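You operate a simulated robot arm through the tools that you are given. There is no shell and no other tool. Be economical: measure what you need, move in short steps, check, and stop when the job is done.

The job below is to be done with a simulated robot arm. You get a single attempt, and the scene is never put back.

## Task
Put things in order on the long oak table. At the end: the white blotter block two with a wooden top stands where the blue paper ball stood; the blue paper ball stands where the purple leather book stood; the green month block (marked "MARCH") from the long oak table is in the green metal tray (marked "OUTGOING"); the purple leather book stands where the green month block stood; the black weight stands where the white blotter block two with a wooden top stood; whatever was shut is shut again. Leave all else as you found it, and nothing knocked over.

It is judged by the outcome, as a careful person would: the job done as asked, and still so three seconds after it is handed in. It fails if anything else is knocked over, pushed out of place, dropped, spilled or broken.

## Robot
A 6-joint arm with a two-finger parallel gripper, fixed in place. Base frame: the origin is at the foot of the arm, x ahead of it, y to its left, z up; the work surface is at about z = 0.76. Readings come in m, rad, newtons and seconds.
With the tool pointing down near the work surface it reaches from about 0.24 to 0.64 m from the base axis. Its first joint turns from -1.152 to 1.152 rad. Payload 2.7 kg.
The tool frame sits at the grasp point between the pads (the TCP): z along the fingers, y along the line on which they close. The tips reach 0.023 m beyond it. Largest opening 0.094 m; finger width 0.038, thickness 0.01; the body of the gripper, 0.054 by 0.096 m, starts 0.039 m behind the TCP.
Orientation is that of the tool frame in the base frame, as a unit quaternion [x, y, z, w]. With the fingers straight down and closing along the base's y, the tool's x points along the base's -x, its y along +y and its z along -z.

## Interface
- The arm moves only by the tool drive_tool. Its arguments are lists of equal length, an entry for each row: "linear": the shift along the base's x, y, z in units of 250 mm (1.0 is 250 mm), a list of three; "delta_rot": the turn, a rotation vector about the base's x, y, z in units of 45 degrees (1.0 is 45 degrees), a list of three; "jaw": the gripper command, from -1 (shut) to 1 (fully open), values between in proportion. In form: {"linear": [[tx, ty, tz], ...], "delta_rot": [[wx, wy, wz], ...], "jaw": [jaw, ...]}. A call has 1 to 8 rows; each row is the pose to reach, as a shift and turn from the pose commanded when the call began. A call with a number of a shift or a turn outside -1 to 1 is refused whole. Each row takes 0.2 s and may step no farther than 0.05 m and 0.15 rad from the row before; otherwise, or with a gripper value out of range, the whole call is refused. Where a pose cannot be reached the arm comes as near as it can. A force on the tool above 40 N (or 10 N above the force at the start of the call, whichever is more), or a blocked arm, ends the call early, and 0.2 s more pass. Each finger travels about 0.045 m/s and halts on what it meets, pressing with about 21 N; the grip force reading is that of the motor and also rises with nothing between the fingers. The clock runs only during rows and for 0.2 s after the last one: add rows that repeat a pose to give the fingers time. The reply holds the time, the measured pose of the TCP, the force on the tool along the base axes, the opening and the grip force, in the units named above and with some noise.
- Cameras (640 x 400 px; columns grow to the right, rows downward): "scene" is fixed at [0.085, -0.4574, 1.3795]; the picture's right is [0.55, -0.84, 0.00], its down [-0.65, -0.43, -0.62] and it looks along [0.52, 0.34, -0.78] (base axes); focal length 326 px, centre (320, 200). "wrist" rides on the gripper at [-0.039, 0, -0.044] in the tool frame; the picture's right is [0.00, -1.00, 0.00], its down [0.97, 0.00, -0.24] and it looks along [0.24, 0.00, 0.97] (tool axes); focal length 218 px, centre (320, 200).
- snapshot(camera): a new picture of that camera. It takes no simulated time.
- locate(camera, pixels): for up to 12 pixels [column, row] of the newest picture of that camera ("zoom" is the newest enlarged one), the place [x, y, z] in the base frame of the surface seen there, good to about 0.002 m. It takes no simulated time.
- close_up(camera, box): a new picture of the part [left, top, right, bottom] of that camera's present view, enlarged. It takes no simulated time.
- sign_off(): hands the job in; it is judged then, once.

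Go step by step. Measure first, check grasps and placings, and put right what went wrong. The budget is 80 turns and 38 pictures, counting those below and the enlarged ones. Unless the task says otherwise, let go and move clear before handing in, and close with one line.

The tools are called after "Emit:" as name(argument=value, ...) on one line, values as JSON. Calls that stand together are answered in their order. drive_tool: Moves the arm, as the interface text tells. Its arguments: {"type":"object","properties":{"linear":{"type":"array"},"delta_rot":{"type":"array"},"jaw":{"type":"array"}},"required":["linear","delta_rot","jaw"]} The other tools are called the same way: snapshot (camera) takes a picture; locate (camera, pixels) gives the place of the surface under pixels of a picture; close_up (camera, box) takes an enlarged picture of a part of a camera's view; sign_off () hands the job in.

At the start:

```text
time_s: 0.0
ee_pos: [0.3125, -0.0926, 1.0656]
tcp_rot: [0.0, 1.0, 0.0, 0.0]
contact_force: [-0.6, 0.3, 0.3]
finger_gap: 0.094
grip_force: 0.0
```

scene: 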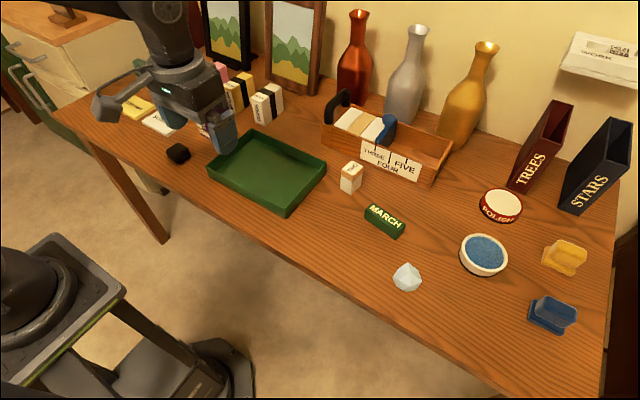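
wrist: 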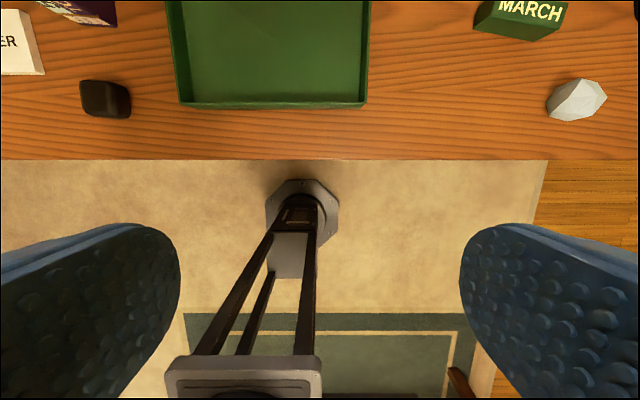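

The first pictures show the tray at (268,172), the MARCH block at (385,220), a pale ball at (407,277) and a black block at (178,153). I'll enlarge parts of the view to identify the rest.

Emit:
close_up(camera="scene", box=[320, 130, 480, 300])

Emit:
close_up(camera="scene", box=[90, 50, 330, 220])

```text
2.35 times, centred on (400, 215) of scene
```

zoom: 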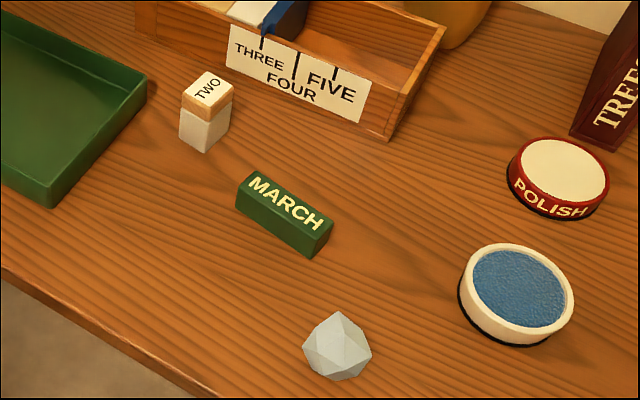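

```text
2.35 times, centred on (210, 135) of scene
```

zoom: 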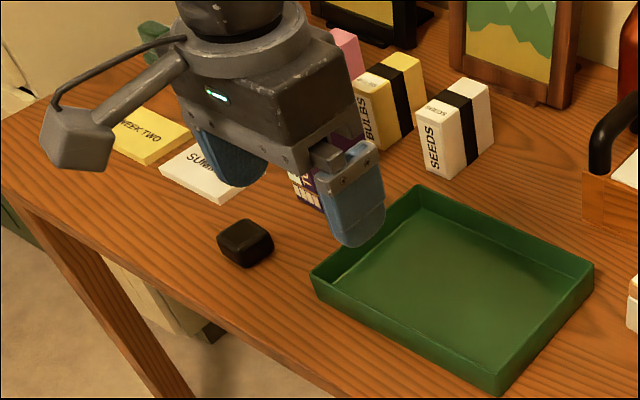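

The block marked TWO is at scene (350,177). The gripper hides the purple item, and the ball looks grey-white, so I'll check the box and the right side and move the arm aside.

Emit:
close_up(camera="scene", box=[310, 80, 470, 190])

Emit:
drive_tool(linear=[[0, -0.2, 0], [0, -0.4, 0], [0, -0.6, 0], [0, -0.8, 0], [0, -0.8, 0]], delta_rot=[[0, 0, 0], [0, 0, 0], [0, 0, 0], [0, 0, 0], [0, 0, 0]], jaw=[1, 1, 1, 1, 1])

```text
3.64 times, centred on (390, 135) of scene
```

zoom: 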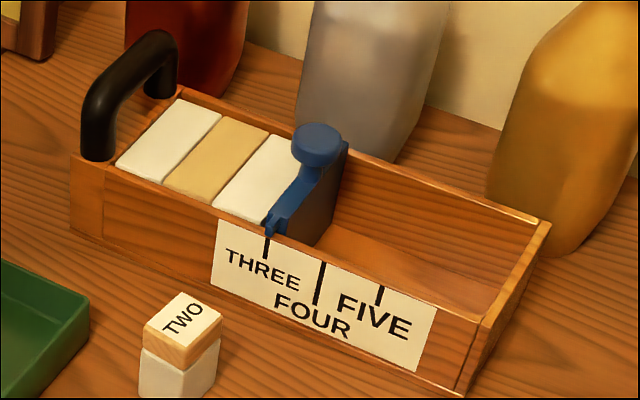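

```text
time_s: 1.2
ee_pos: [0.3149, -0.2942, 1.0646]
tcp_rot: [0.0, 1.0, 0.0, 0.001]
contact_force: [0.0, 0.0, 0.6]
finger_gap: 0.0939
grip_force: 0.0
```

Emit:
snapshot(camera="scene")

Emit:
snapshot(camera="wrist")

```text
32 pictures are left
```

scene: 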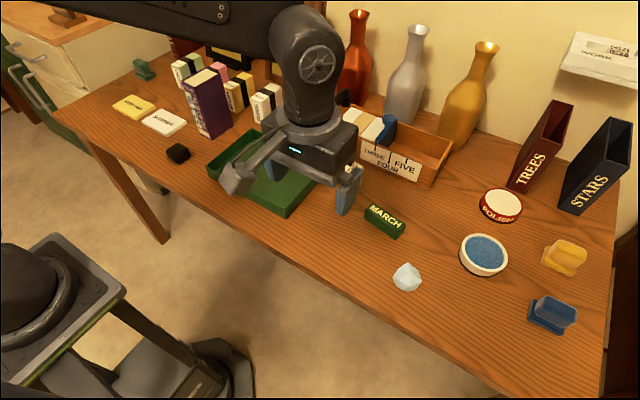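

```text
31 pictures are left
```

wrist: 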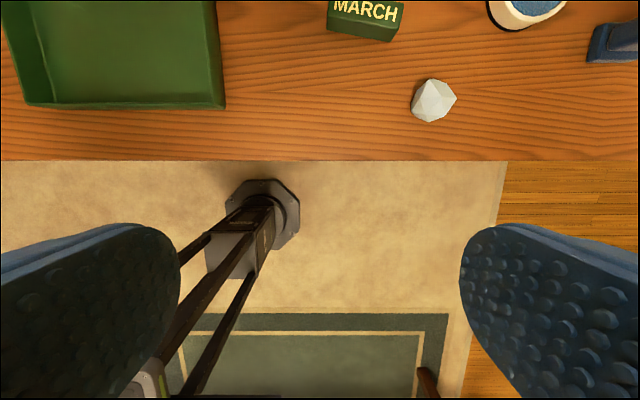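

The arm has cleared the purple book at (206,100). I'll enlarge the left and right ends to see neighbours, then measure.

Emit:
close_up(camera="scene", box=[100, 50, 290, 170])

Emit:
locate(camera="scene", pixels=[[407, 267], [407, 290], [396, 279], [420, 276], [371, 205], [406, 223], [396, 238], [365, 216], [385, 232], [178, 149], [184, 162], [167, 153]])

Emit:
locate(camera="zoom", pixels=[[279, 114], [330, 88], [395, 68], [348, 87], [370, 290], [443, 245], [262, 320], [290, 365], [245, 348], [255, 375], [240, 260], [350, 200]])

```text
3.33 times, centred on (195, 110) of scene
```

zoom: 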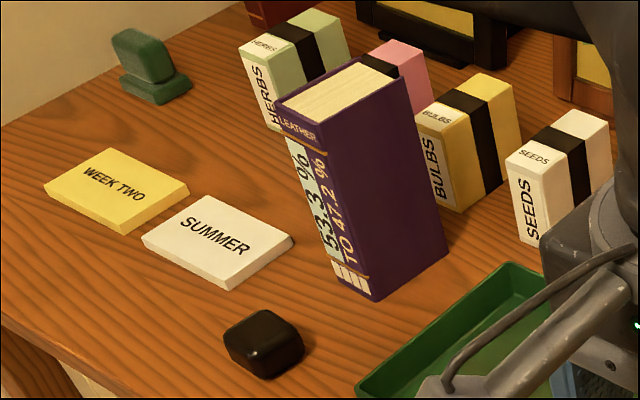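

```text
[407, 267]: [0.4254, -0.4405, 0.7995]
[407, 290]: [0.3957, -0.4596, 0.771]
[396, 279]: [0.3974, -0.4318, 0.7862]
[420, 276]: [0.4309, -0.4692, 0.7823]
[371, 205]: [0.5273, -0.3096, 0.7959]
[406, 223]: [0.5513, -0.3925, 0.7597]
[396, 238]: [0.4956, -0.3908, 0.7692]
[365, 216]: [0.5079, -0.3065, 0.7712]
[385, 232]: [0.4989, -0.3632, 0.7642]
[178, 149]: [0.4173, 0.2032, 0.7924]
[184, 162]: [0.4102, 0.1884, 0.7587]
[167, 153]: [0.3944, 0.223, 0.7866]
```

```text
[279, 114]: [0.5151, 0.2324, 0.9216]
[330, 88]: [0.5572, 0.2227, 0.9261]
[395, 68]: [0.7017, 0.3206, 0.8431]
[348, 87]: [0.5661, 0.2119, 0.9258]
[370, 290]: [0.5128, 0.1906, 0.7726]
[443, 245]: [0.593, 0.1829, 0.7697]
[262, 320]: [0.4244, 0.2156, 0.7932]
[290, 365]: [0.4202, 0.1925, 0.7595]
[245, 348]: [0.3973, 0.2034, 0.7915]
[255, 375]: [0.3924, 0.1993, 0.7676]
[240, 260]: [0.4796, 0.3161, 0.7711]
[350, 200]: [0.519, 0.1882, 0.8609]
```

The book is about 0.16 m tall, standing near (0.55, 0.21), and the black weight is near (0.408, 0.205). MARCH goes first, so I'll hover near it for an overhead wrist view and a clear scene view.

Emit:
drive_tool(linear=[[0.15, -0.05, -0.05], [0.3, -0.1, -0.1], [0.45, -0.15, -0.15], [0.6, -0.2, -0.2], [0.74, -0.23, -0.25], [0.74, -0.23, -0.25]], delta_rot=[[0, 0, 0], [0, 0, 0], [0, 0, 0], [0, 0, 0], [0, 0, 0], [0, 0, 0]], jaw=[1, 1, 1, 1, 1, 1])

Emit:
snapshot(camera="wrist")

Emit:
snapshot(camera="scene")

```text
time_s: 2.6
ee_pos: [0.5003, -0.3505, 1.0026]
tcp_rot: [0.0, 1.0, 0.001, -0.001]
contact_force: [0.2, -0.3, -0.4]
finger_gap: 0.0941
grip_force: 0.0
```

```text
29 pictures are left
```

wrist: 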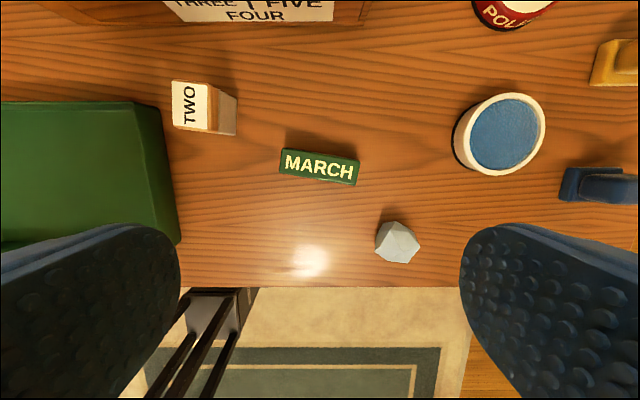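

```text
28 pictures are left
```

scene: 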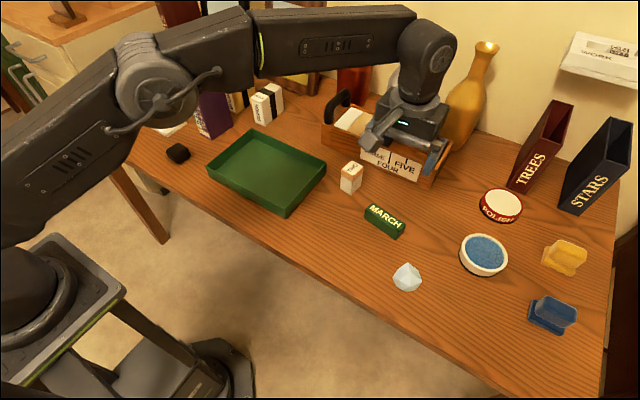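

The wrist view shows MARCH (280-359, 149-186), TWO (172-236, 80-135) and the ball (375-420, 221-264) unobstructed. I'll enlarge it and measure the corners.

Emit:
close_up(camera="wrist", box=[160, 60, 440, 280])

Emit:
locate(camera="wrist", pixels=[[283, 151], [358, 161], [355, 181], [281, 172], [174, 82], [206, 84], [205, 129], [174, 126], [234, 97], [234, 132], [152, 104], [178, 240]])

Emit:
locate(camera="scene", pixels=[[256, 130], [326, 168], [286, 217], [207, 171], [265, 170], [230, 170], [290, 190], [350, 162], [342, 188], [351, 195], [361, 184], [270, 150]])

```text
1.82 times, centred on (300, 170) of wrist
```

zoom: 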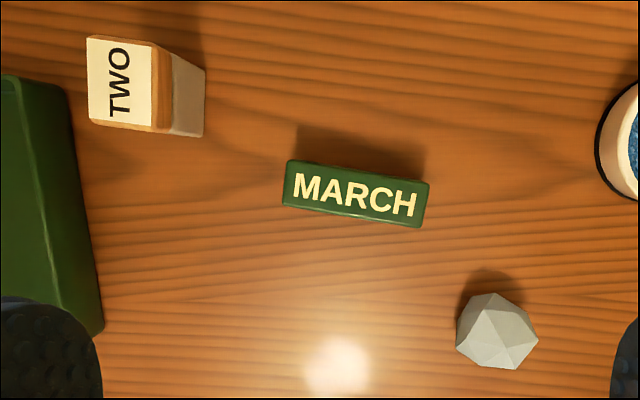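

```text
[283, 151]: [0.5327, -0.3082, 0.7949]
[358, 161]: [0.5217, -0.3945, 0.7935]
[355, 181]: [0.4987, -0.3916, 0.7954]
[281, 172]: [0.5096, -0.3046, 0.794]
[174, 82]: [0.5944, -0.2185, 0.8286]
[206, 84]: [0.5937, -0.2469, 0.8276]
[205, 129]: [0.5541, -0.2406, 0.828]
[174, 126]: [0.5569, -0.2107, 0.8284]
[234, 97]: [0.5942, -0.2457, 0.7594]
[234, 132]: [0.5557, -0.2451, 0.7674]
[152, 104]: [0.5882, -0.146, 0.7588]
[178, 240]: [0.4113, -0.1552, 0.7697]
```

```text
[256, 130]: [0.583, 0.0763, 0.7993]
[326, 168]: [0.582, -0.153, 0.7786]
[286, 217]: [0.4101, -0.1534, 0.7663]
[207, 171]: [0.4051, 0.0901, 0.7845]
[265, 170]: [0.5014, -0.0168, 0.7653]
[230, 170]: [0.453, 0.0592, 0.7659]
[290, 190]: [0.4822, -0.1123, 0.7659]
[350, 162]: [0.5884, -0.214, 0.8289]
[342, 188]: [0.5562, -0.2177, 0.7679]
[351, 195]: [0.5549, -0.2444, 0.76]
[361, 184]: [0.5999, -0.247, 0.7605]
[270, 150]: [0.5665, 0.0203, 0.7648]
```

MARCH's top is centred on (0.5155, -0.350), 0.024 wide, yawed about -8°. The tray's inside is about x 0.41–0.58, y -0.15–0.085. I'll turn the tool about +82° to straddle MARCH's short side.

Emit:
drive_tool(linear=[[0.018, 0, -0.04], [0.036, 0, -0.08], [0.054, 0, -0.12], [0.072, 0.002, -0.16], [0.072, 0.002, -0.2]], delta_rot=[[0, 0, 0.183], [0, 0, 0.366], [0, 0, 0.549], [0, 0, 0.732], [0, 0, 0.9156]], jaw=[1, 1, 1, 1, 1])

Emit:
drive_tool(linear=[[0, 0, -0.08], [0, 0, -0.16], [0, 0, -0.24], [0, 0, -0.32], [0, 0, -0.4], [0, 0, -0.4]], delta_rot=[[0, 0, 0.183], [0, 0, 0.366], [0, 0, 0.549], [0, 0, 0.732], [0, 0, 0.9156], [0, 0, 0.9156]], jaw=[1, 1, 1, 1, 1, 1])

Emit:
snapshot(camera="wrist")

```text
time_s: 3.8
ee_pos: [0.5171, -0.3511, 0.9551]
tcp_rot: [-0.354, 0.935, 0.0, 0.0]
contact_force: [0.9, -0.4, 0.1]
finger_gap: 0.0938
grip_force: 0.0
```

```text
time_s: 5.2
ee_pos: [0.5159, -0.3518, 0.8542]
tcp_rot: [-0.66, 0.752, 0.001, 0.0]
contact_force: [0.1, 0.0, 0.1]
finger_gap: 0.0939
grip_force: 0.1
```

```text
26 pictures are left
```

wrist: 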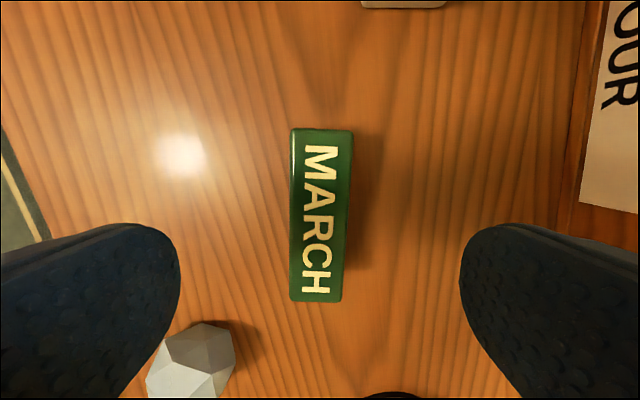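

MARCH sits centred between the fingers and aligned in the wrist view (290-352, 128-300). I'll descend to z≈0.788 and close.

Emit:
drive_tool(linear=[[0, 0, -0.13], [0, 0, -0.26], [0, 0, -0.26], [0, 0, -0.26], [0, 0, -0.26], [0, 0, -0.26], [0, 0, -0.26], [0, 0, -0.26]], delta_rot=[[0, 0, 0], [0, 0, 0], [0, 0, 0], [0, 0, 0], [0, 0, 0], [0, 0, 0], [0, 0, 0], [0, 0, 0]], jaw=[1, 1, -1, -1, -1, -1, -1, -1])

```text
time_s: 7.0
ee_pos: [0.5159, -0.3484, 0.7883]
tcp_rot: [-0.658, 0.753, 0.001, -0.001]
contact_force: [-0.5, 0.1, 0.1]
finger_gap: 0.0296
grip_force: 21.0
```

The gap stopped at 0.0296 with 21 N, so MARCH is held. I'll lift 0.12 m and carry it toward the tray.

Emit:
drive_tool(linear=[[0, 0, 0.16], [0, 0, 0.32], [0, 0, 0.48], [-0.05, 0.16, 0.48], [-0.08, 0.34, 0.48], [-0.08, 0.52, 0.48], [-0.08, 0.7, 0.48], [-0.08, 0.88, 0.48]], delta_rot=[[0, 0, 0], [0, 0, 0], [0, 0, 0], [0, 0, 0], [0, 0, 0], [0, 0, 0], [0, 0, 0], [0, 0, 0]], jaw=[-1, -1, -1, -1, -1, -1, -1, -1])

Emit:
drive_tool(linear=[[0, 0.19, 0], [0, 0.38, 0], [0, 0.38, 0]], delta_rot=[[0, 0, 0], [0, 0, 0], [0, 0, 0]], jaw=[-1, -1, -1])

Emit:
snapshot(camera="scene")

```text
time_s: 8.8
ee_pos: [0.4965, -0.1305, 0.9085]
tcp_rot: [-0.658, 0.753, 0.0, 0.0]
contact_force: [0.5, -0.3, -0.6]
finger_gap: 0.0298
grip_force: 21.3
```

```text
time_s: 9.6
ee_pos: [0.4985, -0.0359, 0.9111]
tcp_rot: [-0.658, 0.753, 0.0, 0.0]
contact_force: [0.7, -0.6, -1.2]
finger_gap: 0.0296
grip_force: 21.1
```

```text
25 pictures are left
```

scene: 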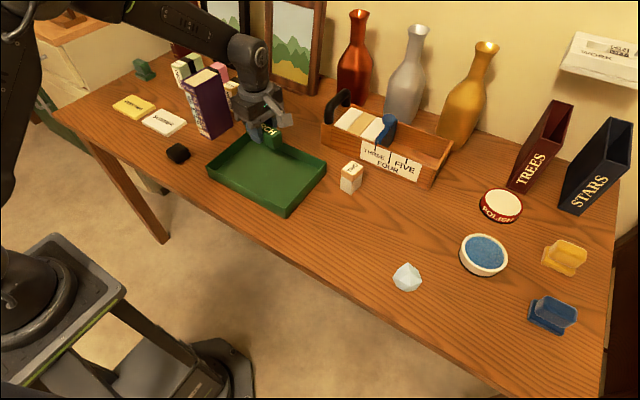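

MARCH is held over the tray at (270,145). I'll lower it to just above the tray floor (0.765), open and back off.

Emit:
drive_tool(linear=[[0, 0, -0.15], [0, 0, -0.3], [0, 0, -0.4], [0, 0, -0.45], [0, 0, -0.45], [0, 0, -0.45], [0, 0, -0.45], [0, 0, -0.45]], delta_rot=[[0, 0, 0], [0, 0, 0], [0, 0, 0], [0, 0, 0], [0, 0, 0], [0, 0, 0], [0, 0, 0], [0, 0, 0]], jaw=[-1, -1, -1, -1, -1, 0.2, 0.2, 0.2])

Emit:
drive_tool(linear=[[0, 0, 0.12], [0, 0, 0.28], [0, 0, 0.46], [0, 0, 0.64], [0, 0, 0.82], [0, 0, 0.98], [0, 0, 0.98]], delta_rot=[[0, 0, 0], [0, 0, 0], [0, 0, -0.183], [0, 0, -0.366], [0, 0, -0.549], [0, 0, -0.732], [0, 0, -0.9156]], jaw=[0.2, 0.2, 1, 1, 1, 1, 1])

```text
time_s: 11.4
ee_pos: [0.4966, -0.0342, 0.7969]
tcp_rot: [-0.659, 0.752, 0.0, 0.0]
contact_force: [0.4, 0.2, 0.7]
finger_gap: 0.0563
grip_force: 0.0
```

```text
time_s: 13.0
ee_pos: [0.4971, -0.0346, 1.0435]
tcp_rot: [-0.35, 0.937, 0.0, 0.0]
contact_force: [0.3, -0.3, 0.2]
finger_gap: 0.0938
grip_force: 0.0
```

MARCH was released in the tray. Next I'll move over the book, squaring the tool again.

Emit:
drive_tool(linear=[[0.02, 0.15, 0.04], [0.04, 0.3, 0.08], [0.06, 0.45, 0.12], [0.08, 0.6, 0.16], [0.1, 0.75, 0.16], [0.1, 0.9, 0.16], [0.1, 0.9, 0.16]], delta_rot=[[0, 0, -0.183], [0, 0, -0.366], [0, 0, -0.549], [0, 0, -0.732], [0, 0, -0.9156], [0, 0, -0.9156], [0, 0, -0.9156]], jaw=[1, 1, 1, 1, 1, 1, 1])

Emit:
snapshot(camera="wrist")

Emit:
snapshot(camera="scene")

```text
time_s: 14.6
ee_pos: [0.5224, 0.1906, 1.0831]
tcp_rot: [0.001, 1.0, 0.0, -0.001]
contact_force: [-0.4, -0.4, -0.3]
finger_gap: 0.0939
grip_force: 0.0
```

```text
24 pictures are left
```

wrist: 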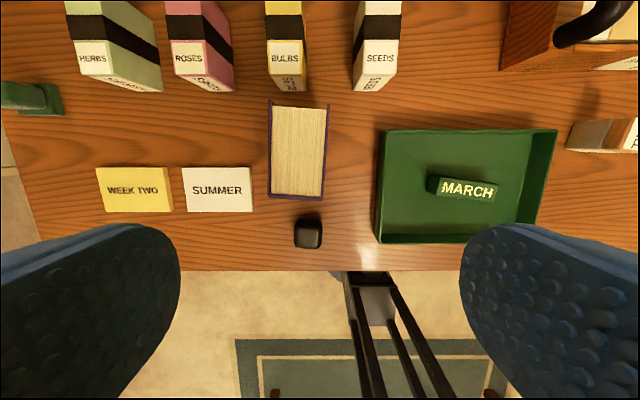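

```text
23 pictures are left
```

scene: 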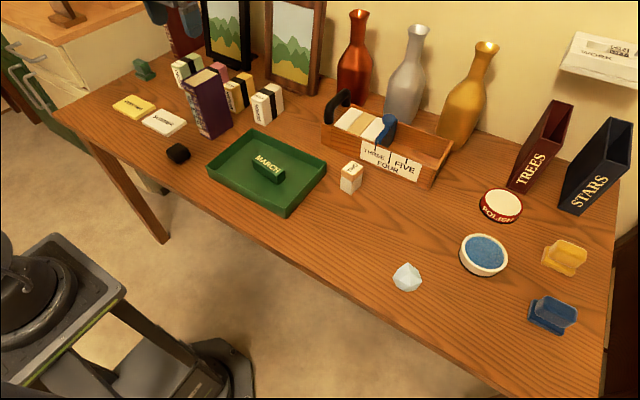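

MARCH lies flat in the tray. The book's top shows at wrist (268-330, 102-200), standing clear of its neighbours; measuring its corners and base.

Emit:
locate(camera="wrist", pixels=[[268, 103], [329, 106], [269, 195], [321, 197], [298, 150], [320, 200], [295, 199], [308, 222], [308, 232], [296, 222], [320, 222], [308, 246]])

Emit:
locate(camera="scene", pixels=[[181, 84], [194, 90], [227, 71], [219, 69], [211, 139], [194, 129], [233, 125], [396, 279], [407, 263], [421, 280], [407, 291], [407, 277]])

Emit:
close_up(camera="wrist", box=[220, 80, 380, 260])

```text
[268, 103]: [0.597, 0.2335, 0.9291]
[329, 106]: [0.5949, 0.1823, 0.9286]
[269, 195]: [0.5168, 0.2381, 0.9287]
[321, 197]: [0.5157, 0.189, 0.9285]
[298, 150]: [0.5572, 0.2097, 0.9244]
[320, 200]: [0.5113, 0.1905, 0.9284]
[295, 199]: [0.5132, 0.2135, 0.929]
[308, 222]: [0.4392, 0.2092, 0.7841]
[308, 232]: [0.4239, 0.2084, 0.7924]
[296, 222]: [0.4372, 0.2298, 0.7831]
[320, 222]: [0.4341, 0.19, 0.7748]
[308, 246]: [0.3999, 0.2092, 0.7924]
```

```text
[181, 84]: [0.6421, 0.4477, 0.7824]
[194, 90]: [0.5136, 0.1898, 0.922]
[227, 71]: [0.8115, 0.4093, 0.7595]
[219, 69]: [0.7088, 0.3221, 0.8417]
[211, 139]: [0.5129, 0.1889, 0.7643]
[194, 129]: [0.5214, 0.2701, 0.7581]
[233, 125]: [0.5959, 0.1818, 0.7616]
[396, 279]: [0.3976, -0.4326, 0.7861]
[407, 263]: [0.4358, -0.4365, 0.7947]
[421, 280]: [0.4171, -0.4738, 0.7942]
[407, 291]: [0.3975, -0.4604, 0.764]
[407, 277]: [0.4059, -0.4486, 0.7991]
```

```text
2.22 times, centred on (300, 170) of wrist
```

zoom: 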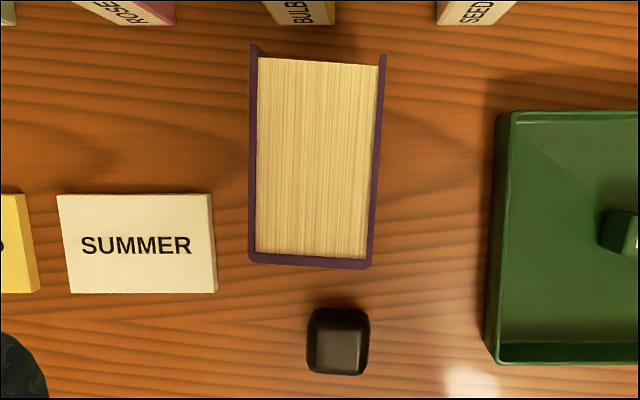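

The book's top centre is (0.554, 0.211), about 0.05 thick and yawed -4°, top at z 0.929. I'll align above it, descend to TCP z 0.90 and close.

Emit:
drive_tool(linear=[[0.07, 0.04, -0.1], [0.136, 0.081, -0.2], [0.136, 0.081, -0.36], [0.136, 0.081, -0.5], [0.136, 0.081, -0.62], [0.136, 0.081, -0.722], [0.136, 0.081, -0.722]], delta_rot=[[0, 0, -0.045], [0, 0, -0.089], [0, 0, -0.089], [0, 0, -0.089], [0, 0, -0.089], [0, 0, -0.089], [0, 0, -0.089]], jaw=[1, 1, 1, 1, 1, 1, 1])

Emit:
drive_tool(linear=[[0, 0, 0], [0, 0, 0], [0, 0, 0], [0, 0, 0]], delta_rot=[[0, 0, 0], [0, 0, 0], [0, 0, 0], [0, 0, 0]], jaw=[-1, -1, -1, -1])

```text
time_s: 16.2
ee_pos: [0.5562, 0.2113, 0.8999]
tcp_rot: [0.035, 0.999, 0.001, -0.001]
contact_force: [-0.1, -1.0, 0.0]
finger_gap: 0.0938
grip_force: 0.1
```

```text
time_s: 17.2
ee_pos: [0.5552, 0.2104, 0.9009]
tcp_rot: [0.035, 0.999, 0.0, 0.0]
contact_force: [0.2, -2.6, 0.3]
finger_gap: 0.0518
grip_force: 20.8
```

The grip holds at 0.0518 m and 20.8 N. I'll lift 0.12 m and begin carrying slowly.

Emit:
drive_tool(linear=[[0, 0, 0.08], [0, 0, 0.2], [0, 0, 0.34], [0, 0, 0.48], [-0.08, -0.13, 0.48], [-0.16, -0.26, 0.48], [-0.24, -0.4, 0.48], [-0.28, -0.56, 0.48]], delta_rot=[[0, 0, 0], [0, 0, 0], [0, 0, 0], [0, 0, 0], [0, 0, 0], [0, 0, 0], [0, 0, 0], [0, 0, 0]], jaw=[-1, -1, -1, -1, -1, -1, -1, -1])

Emit:
snapshot(camera="scene")

```text
time_s: 19.0
ee_pos: [0.4838, 0.0714, 1.0225]
tcp_rot: [0.035, 0.999, 0.0, 0.0]
contact_force: [-0.1, 0.1, -4.2]
finger_gap: 0.0521
grip_force: 20.8
```

```text
21 pictures are left
```

scene: 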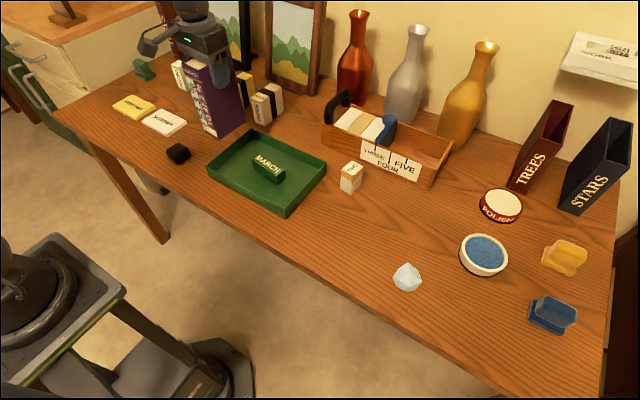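

The book hangs upright in the gripper (210,100). I'll carry it on toward MARCH's old spot.

Emit:
drive_tool(linear=[[-0.05, -0.14, 0], [-0.1, -0.3, 0], [-0.1, -0.46, 0], [-0.1, -0.62, 0], [-0.1, -0.78, 0], [-0.1, -0.94, 0]], delta_rot=[[0, 0, 0], [0, 0, 0], [0, 0, 0], [0, 0, 0], [0, 0, 0], [0, 0, 0]], jaw=[-1, -1, -1, -1, -1, -1])

Emit:
drive_tool(linear=[[0, -0.15, 0], [0, -0.3, 0], [0, -0.45, 0], [0, -0.6, 0], [0.08, -0.7, 0], [0.16, -0.742, 0], [0.226, -0.742, 0], [0.226, -0.742, 0]], delta_rot=[[0, 0, 0], [0, 0, 0], [0, 0, 0], [0, 0, 0], [0, 0, 0], [0, 0, 0], [0, 0, 0], [0, 0, 0]], jaw=[-1, -1, -1, -1, -1, -1, -1, -1])

Emit:
snapshot(camera="scene")

```text
time_s: 20.4
ee_pos: [0.4596, -0.1642, 1.0206]
tcp_rot: [0.036, 0.999, 0.0, -0.001]
contact_force: [-0.9, -0.3, -5.4]
finger_gap: 0.0518
grip_force: 21.6
```

```text
time_s: 22.2
ee_pos: [0.516, -0.3483, 1.022]
tcp_rot: [0.035, 0.999, -0.001, -0.001]
contact_force: [0.2, 0.1, -4.3]
finger_gap: 0.0521
grip_force: 21.1
```

```text
20 pictures are left
```

scene: 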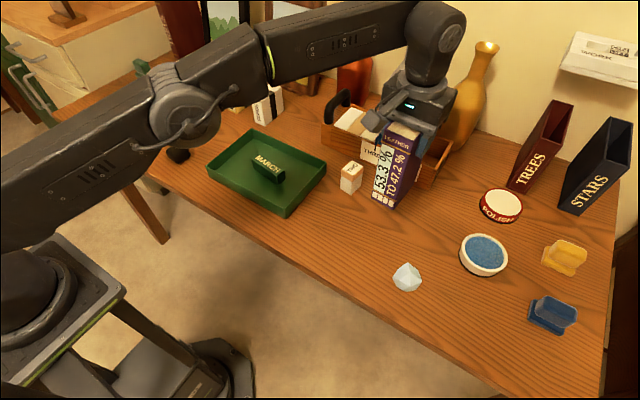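

The book is over the spot with clear space below. I'll lower 0.119 m to about 1 mm above the table, then open.

Emit:
drive_tool(linear=[[0, 0, -0.12], [0, 0, -0.26], [0, 0, -0.38], [0, 0, -0.44], [0, 0, -0.464], [0, 0, -0.476], [0, 0, -0.476]], delta_rot=[[0, 0, 0], [0, 0, 0], [0, 0, 0], [0, 0, 0], [0, 0, 0], [0, 0, 0], [0, 0, 0]], jaw=[-1, -1, -1, -1, -1, -1, -1])

Emit:
drive_tool(linear=[[0, 0, 0], [0, 0, 0], [0, 0, 0], [0, 0, 0], [0, 0, 0], [0, 0, 0.1], [0, 0, 0.28], [0, 0, 0.46]], delta_rot=[[0, 0, 0], [0, 0, 0], [0, 0, 0], [0, 0, 0], [0, 0, 0], [0, 0, 0], [0, 0, 0], [0, 0, 0]], jaw=[0.5, 1, 1, 1, 1, 1, 1, 1])

```text
time_s: 23.8
ee_pos: [0.5175, -0.3494, 0.9014]
tcp_rot: [0.035, 0.999, 0.0, 0.0]
contact_force: [0.9, -0.4, -4.8]
finger_gap: 0.0519
grip_force: 20.8
```

```text
time_s: 25.6
ee_pos: [0.5179, -0.3502, 1.0167]
tcp_rot: [0.034, 0.999, 0.0, 0.0]
contact_force: [0.2, -0.1, -0.5]
finger_gap: 0.094
grip_force: 0.0
```

The book is released and the tool is up. I'll move over the ball for an overhead look.

Emit:
drive_tool(linear=[[-0.15, -0.1, 0], [-0.3, -0.2, 0], [-0.42, -0.3, 0], [-0.46, -0.36, -0.1], [-0.46, -0.36, -0.26], [-0.46, -0.36, -0.26]], delta_rot=[[0, 0, 0.03], [0, 0, 0.06], [0, 0, 0.089], [0, 0, 0.089], [0, 0, 0.089], [0, 0, 0.089]], jaw=[1, 1, 1, 1, 1, 1])

Emit:
snapshot(camera="wrist")

Emit:
snapshot(camera="scene")

```text
time_s: 27.0
ee_pos: [0.3998, -0.4385, 0.9499]
tcp_rot: [0.0, 1.0, 0.0, 0.0]
contact_force: [-1.1, -0.6, 0.2]
finger_gap: 0.094
grip_force: 0.1
```

```text
19 pictures are left
```

wrist: 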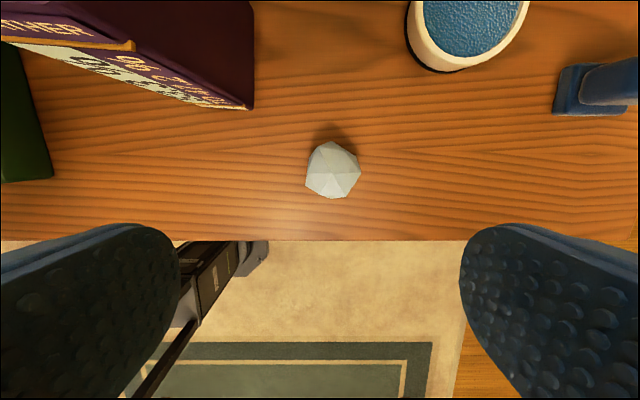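

```text
18 pictures are left
```

scene: 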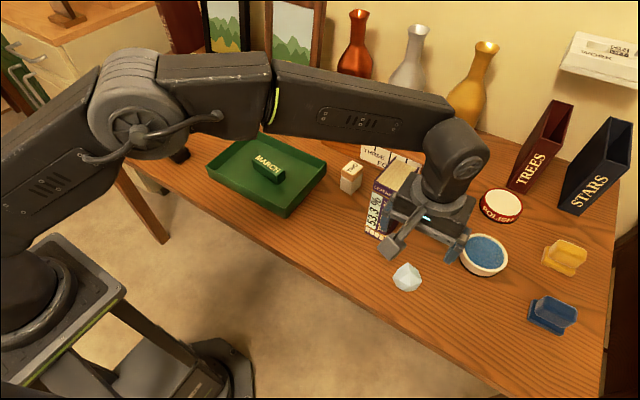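

The ball is at wrist (305-361, 141-199). I'll measure it, the placed book, and the gripper's projecting part at scene (390,247).

Emit:
locate(camera="wrist", pixels=[[333, 170], [307, 170], [359, 170], [333, 144], [333, 197], [320, 150], [348, 150], [348, 193], [315, 193], [252, 104], [252, 20]])

Emit:
locate(camera="scene", pixels=[[390, 247], [400, 235], [386, 238], [453, 245], [377, 238], [366, 233], [390, 160], [372, 185], [387, 192], [441, 200], [430, 140]])

Emit:
close_up(camera="scene", box=[330, 120, 500, 300])

```text
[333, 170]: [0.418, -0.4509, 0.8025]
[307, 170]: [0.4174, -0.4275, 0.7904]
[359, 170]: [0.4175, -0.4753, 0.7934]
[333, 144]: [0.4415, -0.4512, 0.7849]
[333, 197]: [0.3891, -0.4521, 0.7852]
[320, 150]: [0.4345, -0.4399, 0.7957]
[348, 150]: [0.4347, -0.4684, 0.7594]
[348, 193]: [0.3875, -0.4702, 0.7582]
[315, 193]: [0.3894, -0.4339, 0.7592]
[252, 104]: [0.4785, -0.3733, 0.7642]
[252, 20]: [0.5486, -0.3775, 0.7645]
```

```text
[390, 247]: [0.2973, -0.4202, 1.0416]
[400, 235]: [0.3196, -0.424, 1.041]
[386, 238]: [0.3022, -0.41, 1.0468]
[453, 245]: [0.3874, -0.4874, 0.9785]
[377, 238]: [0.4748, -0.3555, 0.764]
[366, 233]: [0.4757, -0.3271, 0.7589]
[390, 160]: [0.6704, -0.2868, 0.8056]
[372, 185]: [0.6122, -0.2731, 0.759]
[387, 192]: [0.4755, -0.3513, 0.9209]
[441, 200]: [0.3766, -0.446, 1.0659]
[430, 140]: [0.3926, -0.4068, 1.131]
```

```text
2.22 times, centred on (415, 210) of scene
```

zoom: 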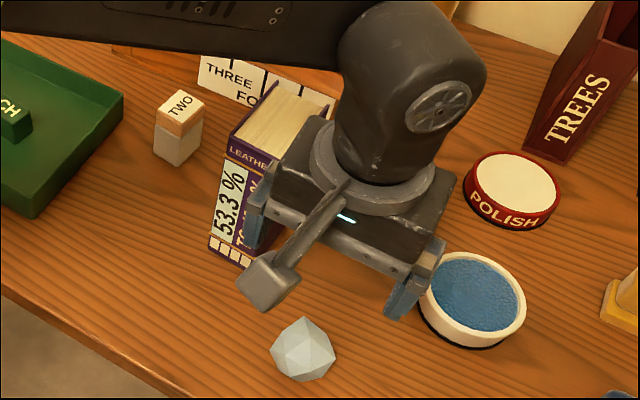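

The ball is centred near (0.416, -0.452), about 0.048 across, and the book sits at its goal. Before descending beside the book I'll check how close the forearm passes.

Emit:
locate(camera="scene", pixels=[[290, 110], [350, 125], [420, 138], [425, 110], [445, 105], [350, 80], [480, 150], [425, 165], [420, 205], [470, 205], [300, 85], [410, 100]])

```text
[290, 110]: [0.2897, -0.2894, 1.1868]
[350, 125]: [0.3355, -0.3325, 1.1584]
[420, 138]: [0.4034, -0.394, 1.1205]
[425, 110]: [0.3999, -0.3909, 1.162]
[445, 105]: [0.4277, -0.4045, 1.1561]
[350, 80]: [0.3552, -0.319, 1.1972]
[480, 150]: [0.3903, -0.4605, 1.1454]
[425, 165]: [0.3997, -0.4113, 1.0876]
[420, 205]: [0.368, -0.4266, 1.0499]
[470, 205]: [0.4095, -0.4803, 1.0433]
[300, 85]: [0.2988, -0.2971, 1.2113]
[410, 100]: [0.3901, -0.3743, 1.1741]
```

The forearm would pass only a couple of centimetres from the book at low height. I'll tilt the tool 12° so the wrist leans toward -x, away from the book, then descend to the ball.

Emit:
drive_tool(linear=[[0.03, -0.024, 0], [0.06, -0.047, 0], [0.06, -0.047, -0.15], [0.06, -0.047, -0.3], [0.06, -0.047, -0.4], [0.06, -0.047, -0.4]], delta_rot=[[0, -0.14, 0], [0, -0.267, 0], [0, -0.267, 0], [0, -0.267, 0], [0, -0.267, 0], [0, -0.267, 0]], jaw=[1, 1, 1, 1, 1, 1])

Emit:
snapshot(camera="scene")

```text
time_s: 28.4
ee_pos: [0.4178, -0.4519, 0.851]
tcp_rot: [0.0, 0.995, 0.0, 0.104]
contact_force: [-0.2, 0.9, 0.0]
finger_gap: 0.0938
grip_force: 0.0
```

```text
16 pictures are left
```

scene: 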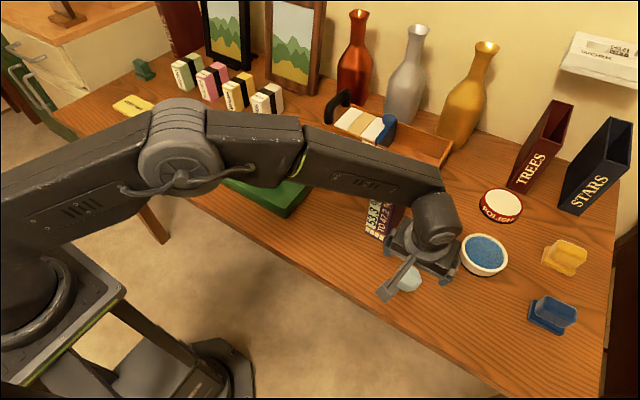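

I'll check the forearm's surface points against the book (edge x 0.475, top 0.929) before going lower.

Emit:
locate(camera="scene", pixels=[[400, 160], [430, 165], [440, 185], [390, 205], [400, 185], [430, 200], [420, 155], [445, 200], [378, 225], [400, 230]])

```text
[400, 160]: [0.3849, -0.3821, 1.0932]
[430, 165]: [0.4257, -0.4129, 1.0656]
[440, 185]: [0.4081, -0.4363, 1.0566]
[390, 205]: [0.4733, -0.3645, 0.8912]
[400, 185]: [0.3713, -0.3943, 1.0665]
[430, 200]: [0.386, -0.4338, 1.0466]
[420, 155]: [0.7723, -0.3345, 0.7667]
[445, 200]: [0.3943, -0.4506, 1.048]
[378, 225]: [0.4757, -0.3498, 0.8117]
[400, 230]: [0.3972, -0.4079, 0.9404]
```

The forearm edge lies around (0.41, -0.39), some 6 cm clear of the book. I'll descend to z 0.793 and close on the ball.

Emit:
drive_tool(linear=[[0, 0, -0.12], [0, 0, -0.232], [0, 0, -0.232], [0, 0, -0.232], [0, 0, -0.232], [0, 0, -0.232], [0, 0, -0.232]], delta_rot=[[0, 0, 0], [0, 0, 0], [0, 0, 0], [0, 0, 0], [0, 0, 0], [0, 0, 0], [0, 0, 0]], jaw=[1, 1, 0, -1, -1, -1, -1])

Emit:
snapshot(camera="wrist")

```text
time_s: 30.0
ee_pos: [0.4178, -0.4535, 0.7935]
tcp_rot: [0.0, 0.994, 0.0, 0.105]
contact_force: [0.2, -0.8, 2.2]
finger_gap: 0.0495
grip_force: 20.8
```

```text
15 pictures are left
```

wrist: 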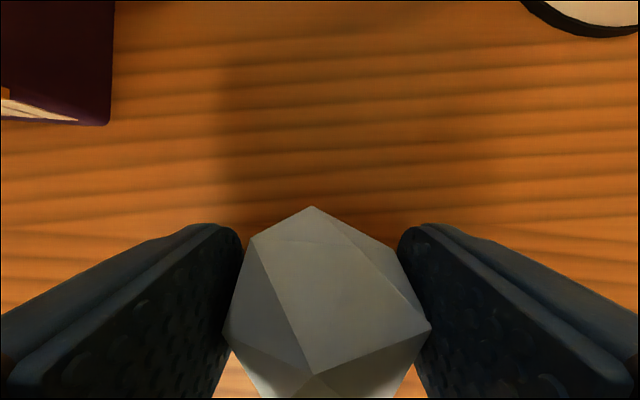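

The ball is held (gap 0.0495, 20.8 N). I'll lift it, pull it inward and carry it round to the book's old spot.

Emit:
drive_tool(linear=[[0, 0, 0.15], [0, 0, 0.34], [0, 0, 0.53], [0, 0, 0.72], [-0.1, 0.1, 0.8], [-0.2, 0.26, 0.8], [-0.2, 0.45, 0.8], [-0.2, 0.64, 0.8]], delta_rot=[[0, 0, 0], [0, 0, 0], [0, 0, 0], [0, 0, 0], [0, 0, 0], [0, 0, 0], [0, 0, 0], [0, 0, 0]], jaw=[-1, -1, -1, -1, -1, -1, -1, -1])

Emit:
drive_tool(linear=[[0, 0.17, 0], [0, 0.34, 0], [0, 0.51, 0], [0, 0.68, 0], [0, 0.85, 0], [0, 1.0, 0]], delta_rot=[[0, 0, 0], [0, 0, 0], [0, 0, 0], [0, 0, 0], [0, 0, 0], [0, 0, 0]], jaw=[-1, -1, -1, -1, -1, -1])

```text
time_s: 31.8
ee_pos: [0.3673, -0.2927, 0.9948]
tcp_rot: [0.0, 0.995, 0.0, 0.104]
contact_force: [0.3, -0.2, 0.2]
finger_gap: 0.0487
grip_force: 20.6
```

```text
time_s: 33.2
ee_pos: [0.3689, -0.0403, 0.9935]
tcp_rot: [0.001, 0.995, 0.0, 0.104]
contact_force: [0.2, -0.5, 0.0]
finger_gap: 0.0483
grip_force: 21.2
```

Still held. Now out to above the book's old place.

Emit:
drive_tool(linear=[[0.1, 0.15, 0], [0.21, 0.3, 0], [0.32, 0.45, 0], [0.43, 0.6, 0], [0.54, 0.75, 0], [0.65, 0.9, 0], [0.754, 0.99, 0], [0.754, 0.99, 0]], delta_rot=[[0, 0, 0], [0, 0, 0], [0, 0, 0], [0, 0, 0], [0, 0, 0], [0, 0, 0], [0, 0, 0], [0, 0, 0]], jaw=[-1, -1, -1, -1, -1, -1, -1, -1])

Emit:
drive_tool(linear=[[0, 0.02, -0.15], [0, 0.02, -0.3], [0, 0.02, -0.45], [0, 0.02, -0.6], [0, 0.02, -0.6]], delta_rot=[[0, 0, 0], [0, 0, 0], [0, 0, 0], [0, 0, 0], [0, 0, 0]], jaw=[-1, -1, -1, -1, -1])

Emit:
snapshot(camera="scene")

```text
time_s: 35.0
ee_pos: [0.5575, 0.2067, 0.9946]
tcp_rot: [0.0, 0.994, -0.001, 0.105]
contact_force: [0.8, 0.4, -0.3]
finger_gap: 0.0483
grip_force: 20.6
```

```text
time_s: 36.2
ee_pos: [0.5546, 0.21, 0.8431]
tcp_rot: [0.0, 0.994, 0.0, 0.105]
contact_force: [0.1, 0.2, -0.9]
finger_gap: 0.0479
grip_force: 21.4
```

```text
14 pictures are left
```

scene: 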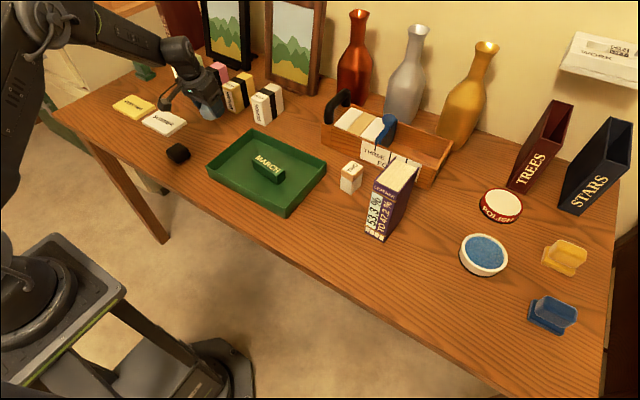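

The ball is above its place, with SUMMER nearby. I'll set it down at the picked height, open only partway, and rise.

Emit:
drive_tool(linear=[[0, 0, -0.1], [0, 0, -0.17], [0, 0, -0.198], [0, 0, -0.198], [0, 0, -0.198]], delta_rot=[[0, 0, 0], [0, 0, 0], [0, 0, 0], [0, 0, 0], [0, 0, 0]], jaw=[-1, -1, -1, -1, -1])

Emit:
drive_tool(linear=[[0, 0, 0], [0, 0, 0], [0, 0, 0], [0, 0, 0], [0, 0, 0], [0, 0, 0.12], [0, 0, 0.3], [0, 0, 0.48]], delta_rot=[[0, 0, 0], [0, 0, 0], [0, 0, 0], [0, 0, 0], [0, 0, 0], [0, 0, 0], [0, 0, 0], [0, 0, 0]], jaw=[0.1, 0.2, 0.3, 0.45, 0.45, 0.45, 0.45, 0.45])

Emit:
snapshot(camera="wrist")

```text
time_s: 37.4
ee_pos: [0.5546, 0.2118, 0.7945]
tcp_rot: [-0.001, 0.995, 0.001, 0.104]
contact_force: [-0.2, 0.3, 0.5]
finger_gap: 0.048
grip_force: 20.9
```

```text
time_s: 39.2
ee_pos: [0.5552, 0.2084, 0.9142]
tcp_rot: [0.0, 0.995, 0.0, 0.104]
contact_force: [-0.1, -0.3, -0.8]
finger_gap: 0.0681
grip_force: 0.1
```

```text
13 pictures are left
```

wrist: 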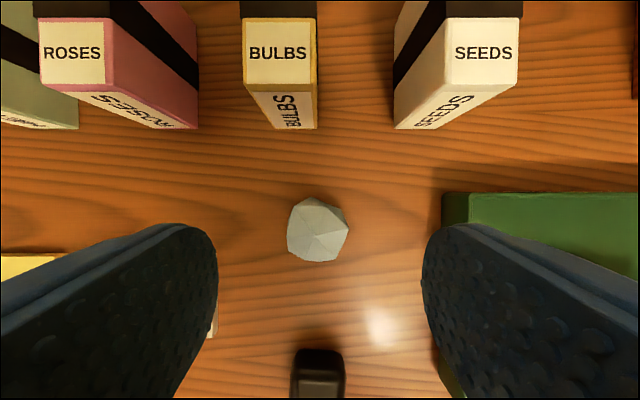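

Emit:
locate(camera="wrist", pixels=[[318, 230], [289, 230], [347, 228], [318, 201], [318, 260], [295, 345], [343, 345], [320, 345]])

```text
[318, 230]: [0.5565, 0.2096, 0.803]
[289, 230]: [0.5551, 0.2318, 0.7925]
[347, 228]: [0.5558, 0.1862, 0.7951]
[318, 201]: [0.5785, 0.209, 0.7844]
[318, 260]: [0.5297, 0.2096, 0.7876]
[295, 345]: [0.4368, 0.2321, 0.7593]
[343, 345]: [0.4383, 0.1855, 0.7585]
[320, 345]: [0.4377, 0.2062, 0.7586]
```

The ball stands at (0.555, 0.209), on the book's old spot. Next is TWO: rise, remove the tilt and move over it.

Emit:
drive_tool(linear=[[0, 0, 0.16], [-0.04, -0.1, 0.26], [-0.08, -0.27, 0.3], [-0.1, -0.45, 0.3], [-0.1, -0.63, 0.3], [-0.1, -0.81, 0.3], [-0.1, -0.98, 0.3]], delta_rot=[[0, 0, 0], [0, 0.09, 0], [0, 0.18, 0], [0, 0.267, 0], [0, 0.267, 0], [0, 0.267, 0], [0, 0.267, 0]], jaw=[0.45, 0.45, 1, 1, 1, 1, 1])

Emit:
drive_tool(linear=[[0, -0.17, 0], [0.04, -0.34, 0], [0.08, -0.5, 0], [0.11, -0.64, 0], [0.11, -0.72, -0.06], [0.11, -0.776, -0.14], [0.11, -0.776, -0.14]], delta_rot=[[0, 0, 0], [0, 0, 0], [0, 0, 0], [0, 0, 0], [0, 0, 0], [0, 0, 0], [0, 0, 0]], jaw=[1, 1, 1, 1, 1, 1, 1])

Emit:
close_up(camera="wrist", box=[210, 60, 470, 260])

```text
time_s: 40.8
ee_pos: [0.5304, -0.0338, 0.9908]
tcp_rot: [0.0, 1.0, 0.0, 0.0]
contact_force: [-0.4, 0.2, -0.3]
finger_gap: 0.0942
grip_force: 0.0
```

```text
time_s: 42.4
ee_pos: [0.5576, -0.2272, 0.9541]
tcp_rot: [0.0, 1.0, 0.0, 0.001]
contact_force: [0.1, 0.2, -0.2]
finger_gap: 0.0939
grip_force: 0.1
```

```text
2.00 times, centred on (340, 160) of wrist
```

zoom: 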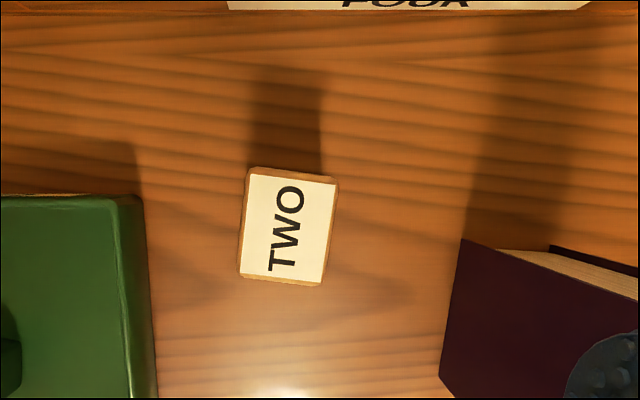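

TWO's edges slope about 6° in the zoom ((250,168)→(338,178)), same sense as the earlier yaws. Locating its corners for the centre.

Emit:
locate(camera="zoom", pixels=[[251, 171], [335, 181], [240, 275], [321, 283], [287, 227], [470, 252], [445, 370], [200, 12], [132, 205]])

```text
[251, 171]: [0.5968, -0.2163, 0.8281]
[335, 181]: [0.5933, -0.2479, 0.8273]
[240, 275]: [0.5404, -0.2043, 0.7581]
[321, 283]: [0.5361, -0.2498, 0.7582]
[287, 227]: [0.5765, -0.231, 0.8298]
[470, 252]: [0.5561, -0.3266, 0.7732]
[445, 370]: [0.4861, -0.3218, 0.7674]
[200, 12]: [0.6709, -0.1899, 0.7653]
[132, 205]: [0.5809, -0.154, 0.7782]
```

TWO is centred at (0.5755, -0.2305), yaw about -6°, with about 7 cm to the book on one side. I'll align, descend to z 0.797 and close.

Emit:
drive_tool(linear=[[0.04, -0.005, -0.05], [0.076, -0.01, -0.15], [0.076, -0.01, -0.3], [0.076, -0.01, -0.46], [0.076, -0.01, -0.58], [0.076, -0.01, -0.626], [0.076, -0.01, -0.626]], delta_rot=[[0, 0, -0.07], [0, 0, -0.14], [0, 0, -0.14], [0, 0, -0.14], [0, 0, -0.14], [0, 0, -0.14], [0, 0, -0.14]], jaw=[0.7, 0.7, 0.7, 0.7, 0.7, 0.7, 0.7])

Emit:
drive_tool(linear=[[0, 0, 0], [0, 0, 0], [0, 0, 0], [0, 0, 0], [0, 0, 0]], delta_rot=[[0, 0, 0], [0, 0, 0], [0, 0, 0], [0, 0, 0], [0, 0, 0]], jaw=[-1, -1, -1, -1, -1])

Emit:
snapshot(camera="scene")

```text
time_s: 44.0
ee_pos: [0.5754, -0.2286, 0.799]
tcp_rot: [0.055, 0.999, 0.0, 0.0]
contact_force: [0.5, 0.9, -0.9]
finger_gap: 0.0799
grip_force: 0.1
```

```text
time_s: 45.2
ee_pos: [0.5759, -0.2289, 0.7997]
tcp_rot: [0.055, 0.998, 0.0, 0.001]
contact_force: [0.9, 0.1, 0.6]
finger_gap: 0.0356
grip_force: 21.3
```

```text
11 pictures are left
```

scene: 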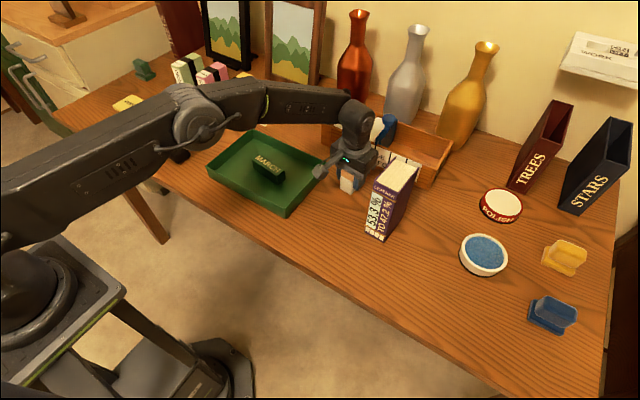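

TWO is gripped (0.0356, 21 N). I'll lift it above book height, pull it back and carry it to the ball's old place.

Emit:
drive_tool(linear=[[0, 0, 0.1], [0, 0, 0.28], [0, 0, 0.47], [0, 0, 0.66], [0, 0, 0.85], [-0.18, 0, 0.88], [-0.36, 0, 0.88], [-0.54, 0, 0.88]], delta_rot=[[0, 0, 0], [0, 0, 0], [0, 0, 0], [0, 0, 0], [0, 0, 0], [0, 0, 0], [0, 0, 0], [0, 0, 0]], jaw=[-1, -1, -1, -1, -1, -1, -1, -1])

Emit:
drive_tool(linear=[[-0.05, -0.17, 0], [-0.1, -0.34, 0], [-0.1, -0.53, 0], [-0.1, -0.72, 0], [-0.1, -0.884, 0], [-0.1, -0.884, -0.18], [-0.1, -0.884, -0.36], [-0.1, -0.884, -0.4]], delta_rot=[[0, 0, 0], [0, 0, 0], [0, 0, 0], [0, 0, 0], [0, 0, 0], [0, 0, 0], [0, 0, 0], [0, 0, 0]], jaw=[-1, -1, -1, -1, -1, -1, -1, -1])

Emit:
snapshot(camera="scene")

```text
time_s: 47.0
ee_pos: [0.4401, -0.2309, 1.0177]
tcp_rot: [0.055, 0.998, 0.0, 0.0]
contact_force: [0.1, -0.2, -0.4]
finger_gap: 0.0357
grip_force: 21.2
```

```text
time_s: 48.8
ee_pos: [0.4154, -0.4517, 0.9188]
tcp_rot: [0.055, 0.998, 0.0, 0.0]
contact_force: [0.2, 0.2, -0.8]
finger_gap: 0.0354
grip_force: 21.1
```

```text
10 pictures are left
```

scene: 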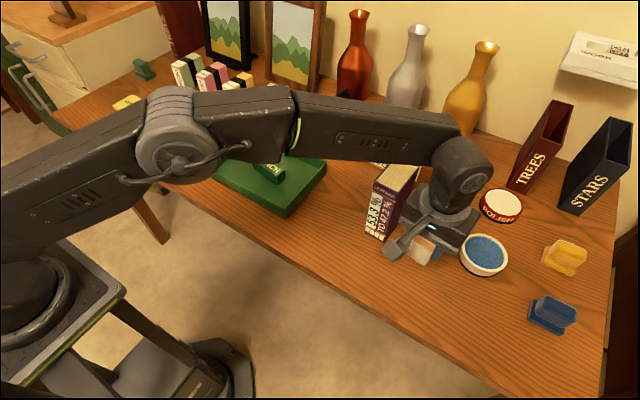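

TWO is over the ball's spot. I'll check the forearm and wrist against the book before the last 0.12 m.

Emit:
locate(camera="scene", pixels=[[380, 105], [420, 112], [450, 120], [425, 158], [380, 158], [440, 160], [460, 140], [430, 200], [350, 100], [403, 215]])

```text
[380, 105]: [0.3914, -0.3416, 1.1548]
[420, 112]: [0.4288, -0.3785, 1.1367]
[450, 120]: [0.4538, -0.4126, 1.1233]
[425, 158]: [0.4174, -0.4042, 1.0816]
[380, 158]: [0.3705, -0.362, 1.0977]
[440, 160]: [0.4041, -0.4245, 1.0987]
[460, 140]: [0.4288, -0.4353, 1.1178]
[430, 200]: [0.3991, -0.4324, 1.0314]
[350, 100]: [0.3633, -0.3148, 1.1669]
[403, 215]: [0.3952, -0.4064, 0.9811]
```

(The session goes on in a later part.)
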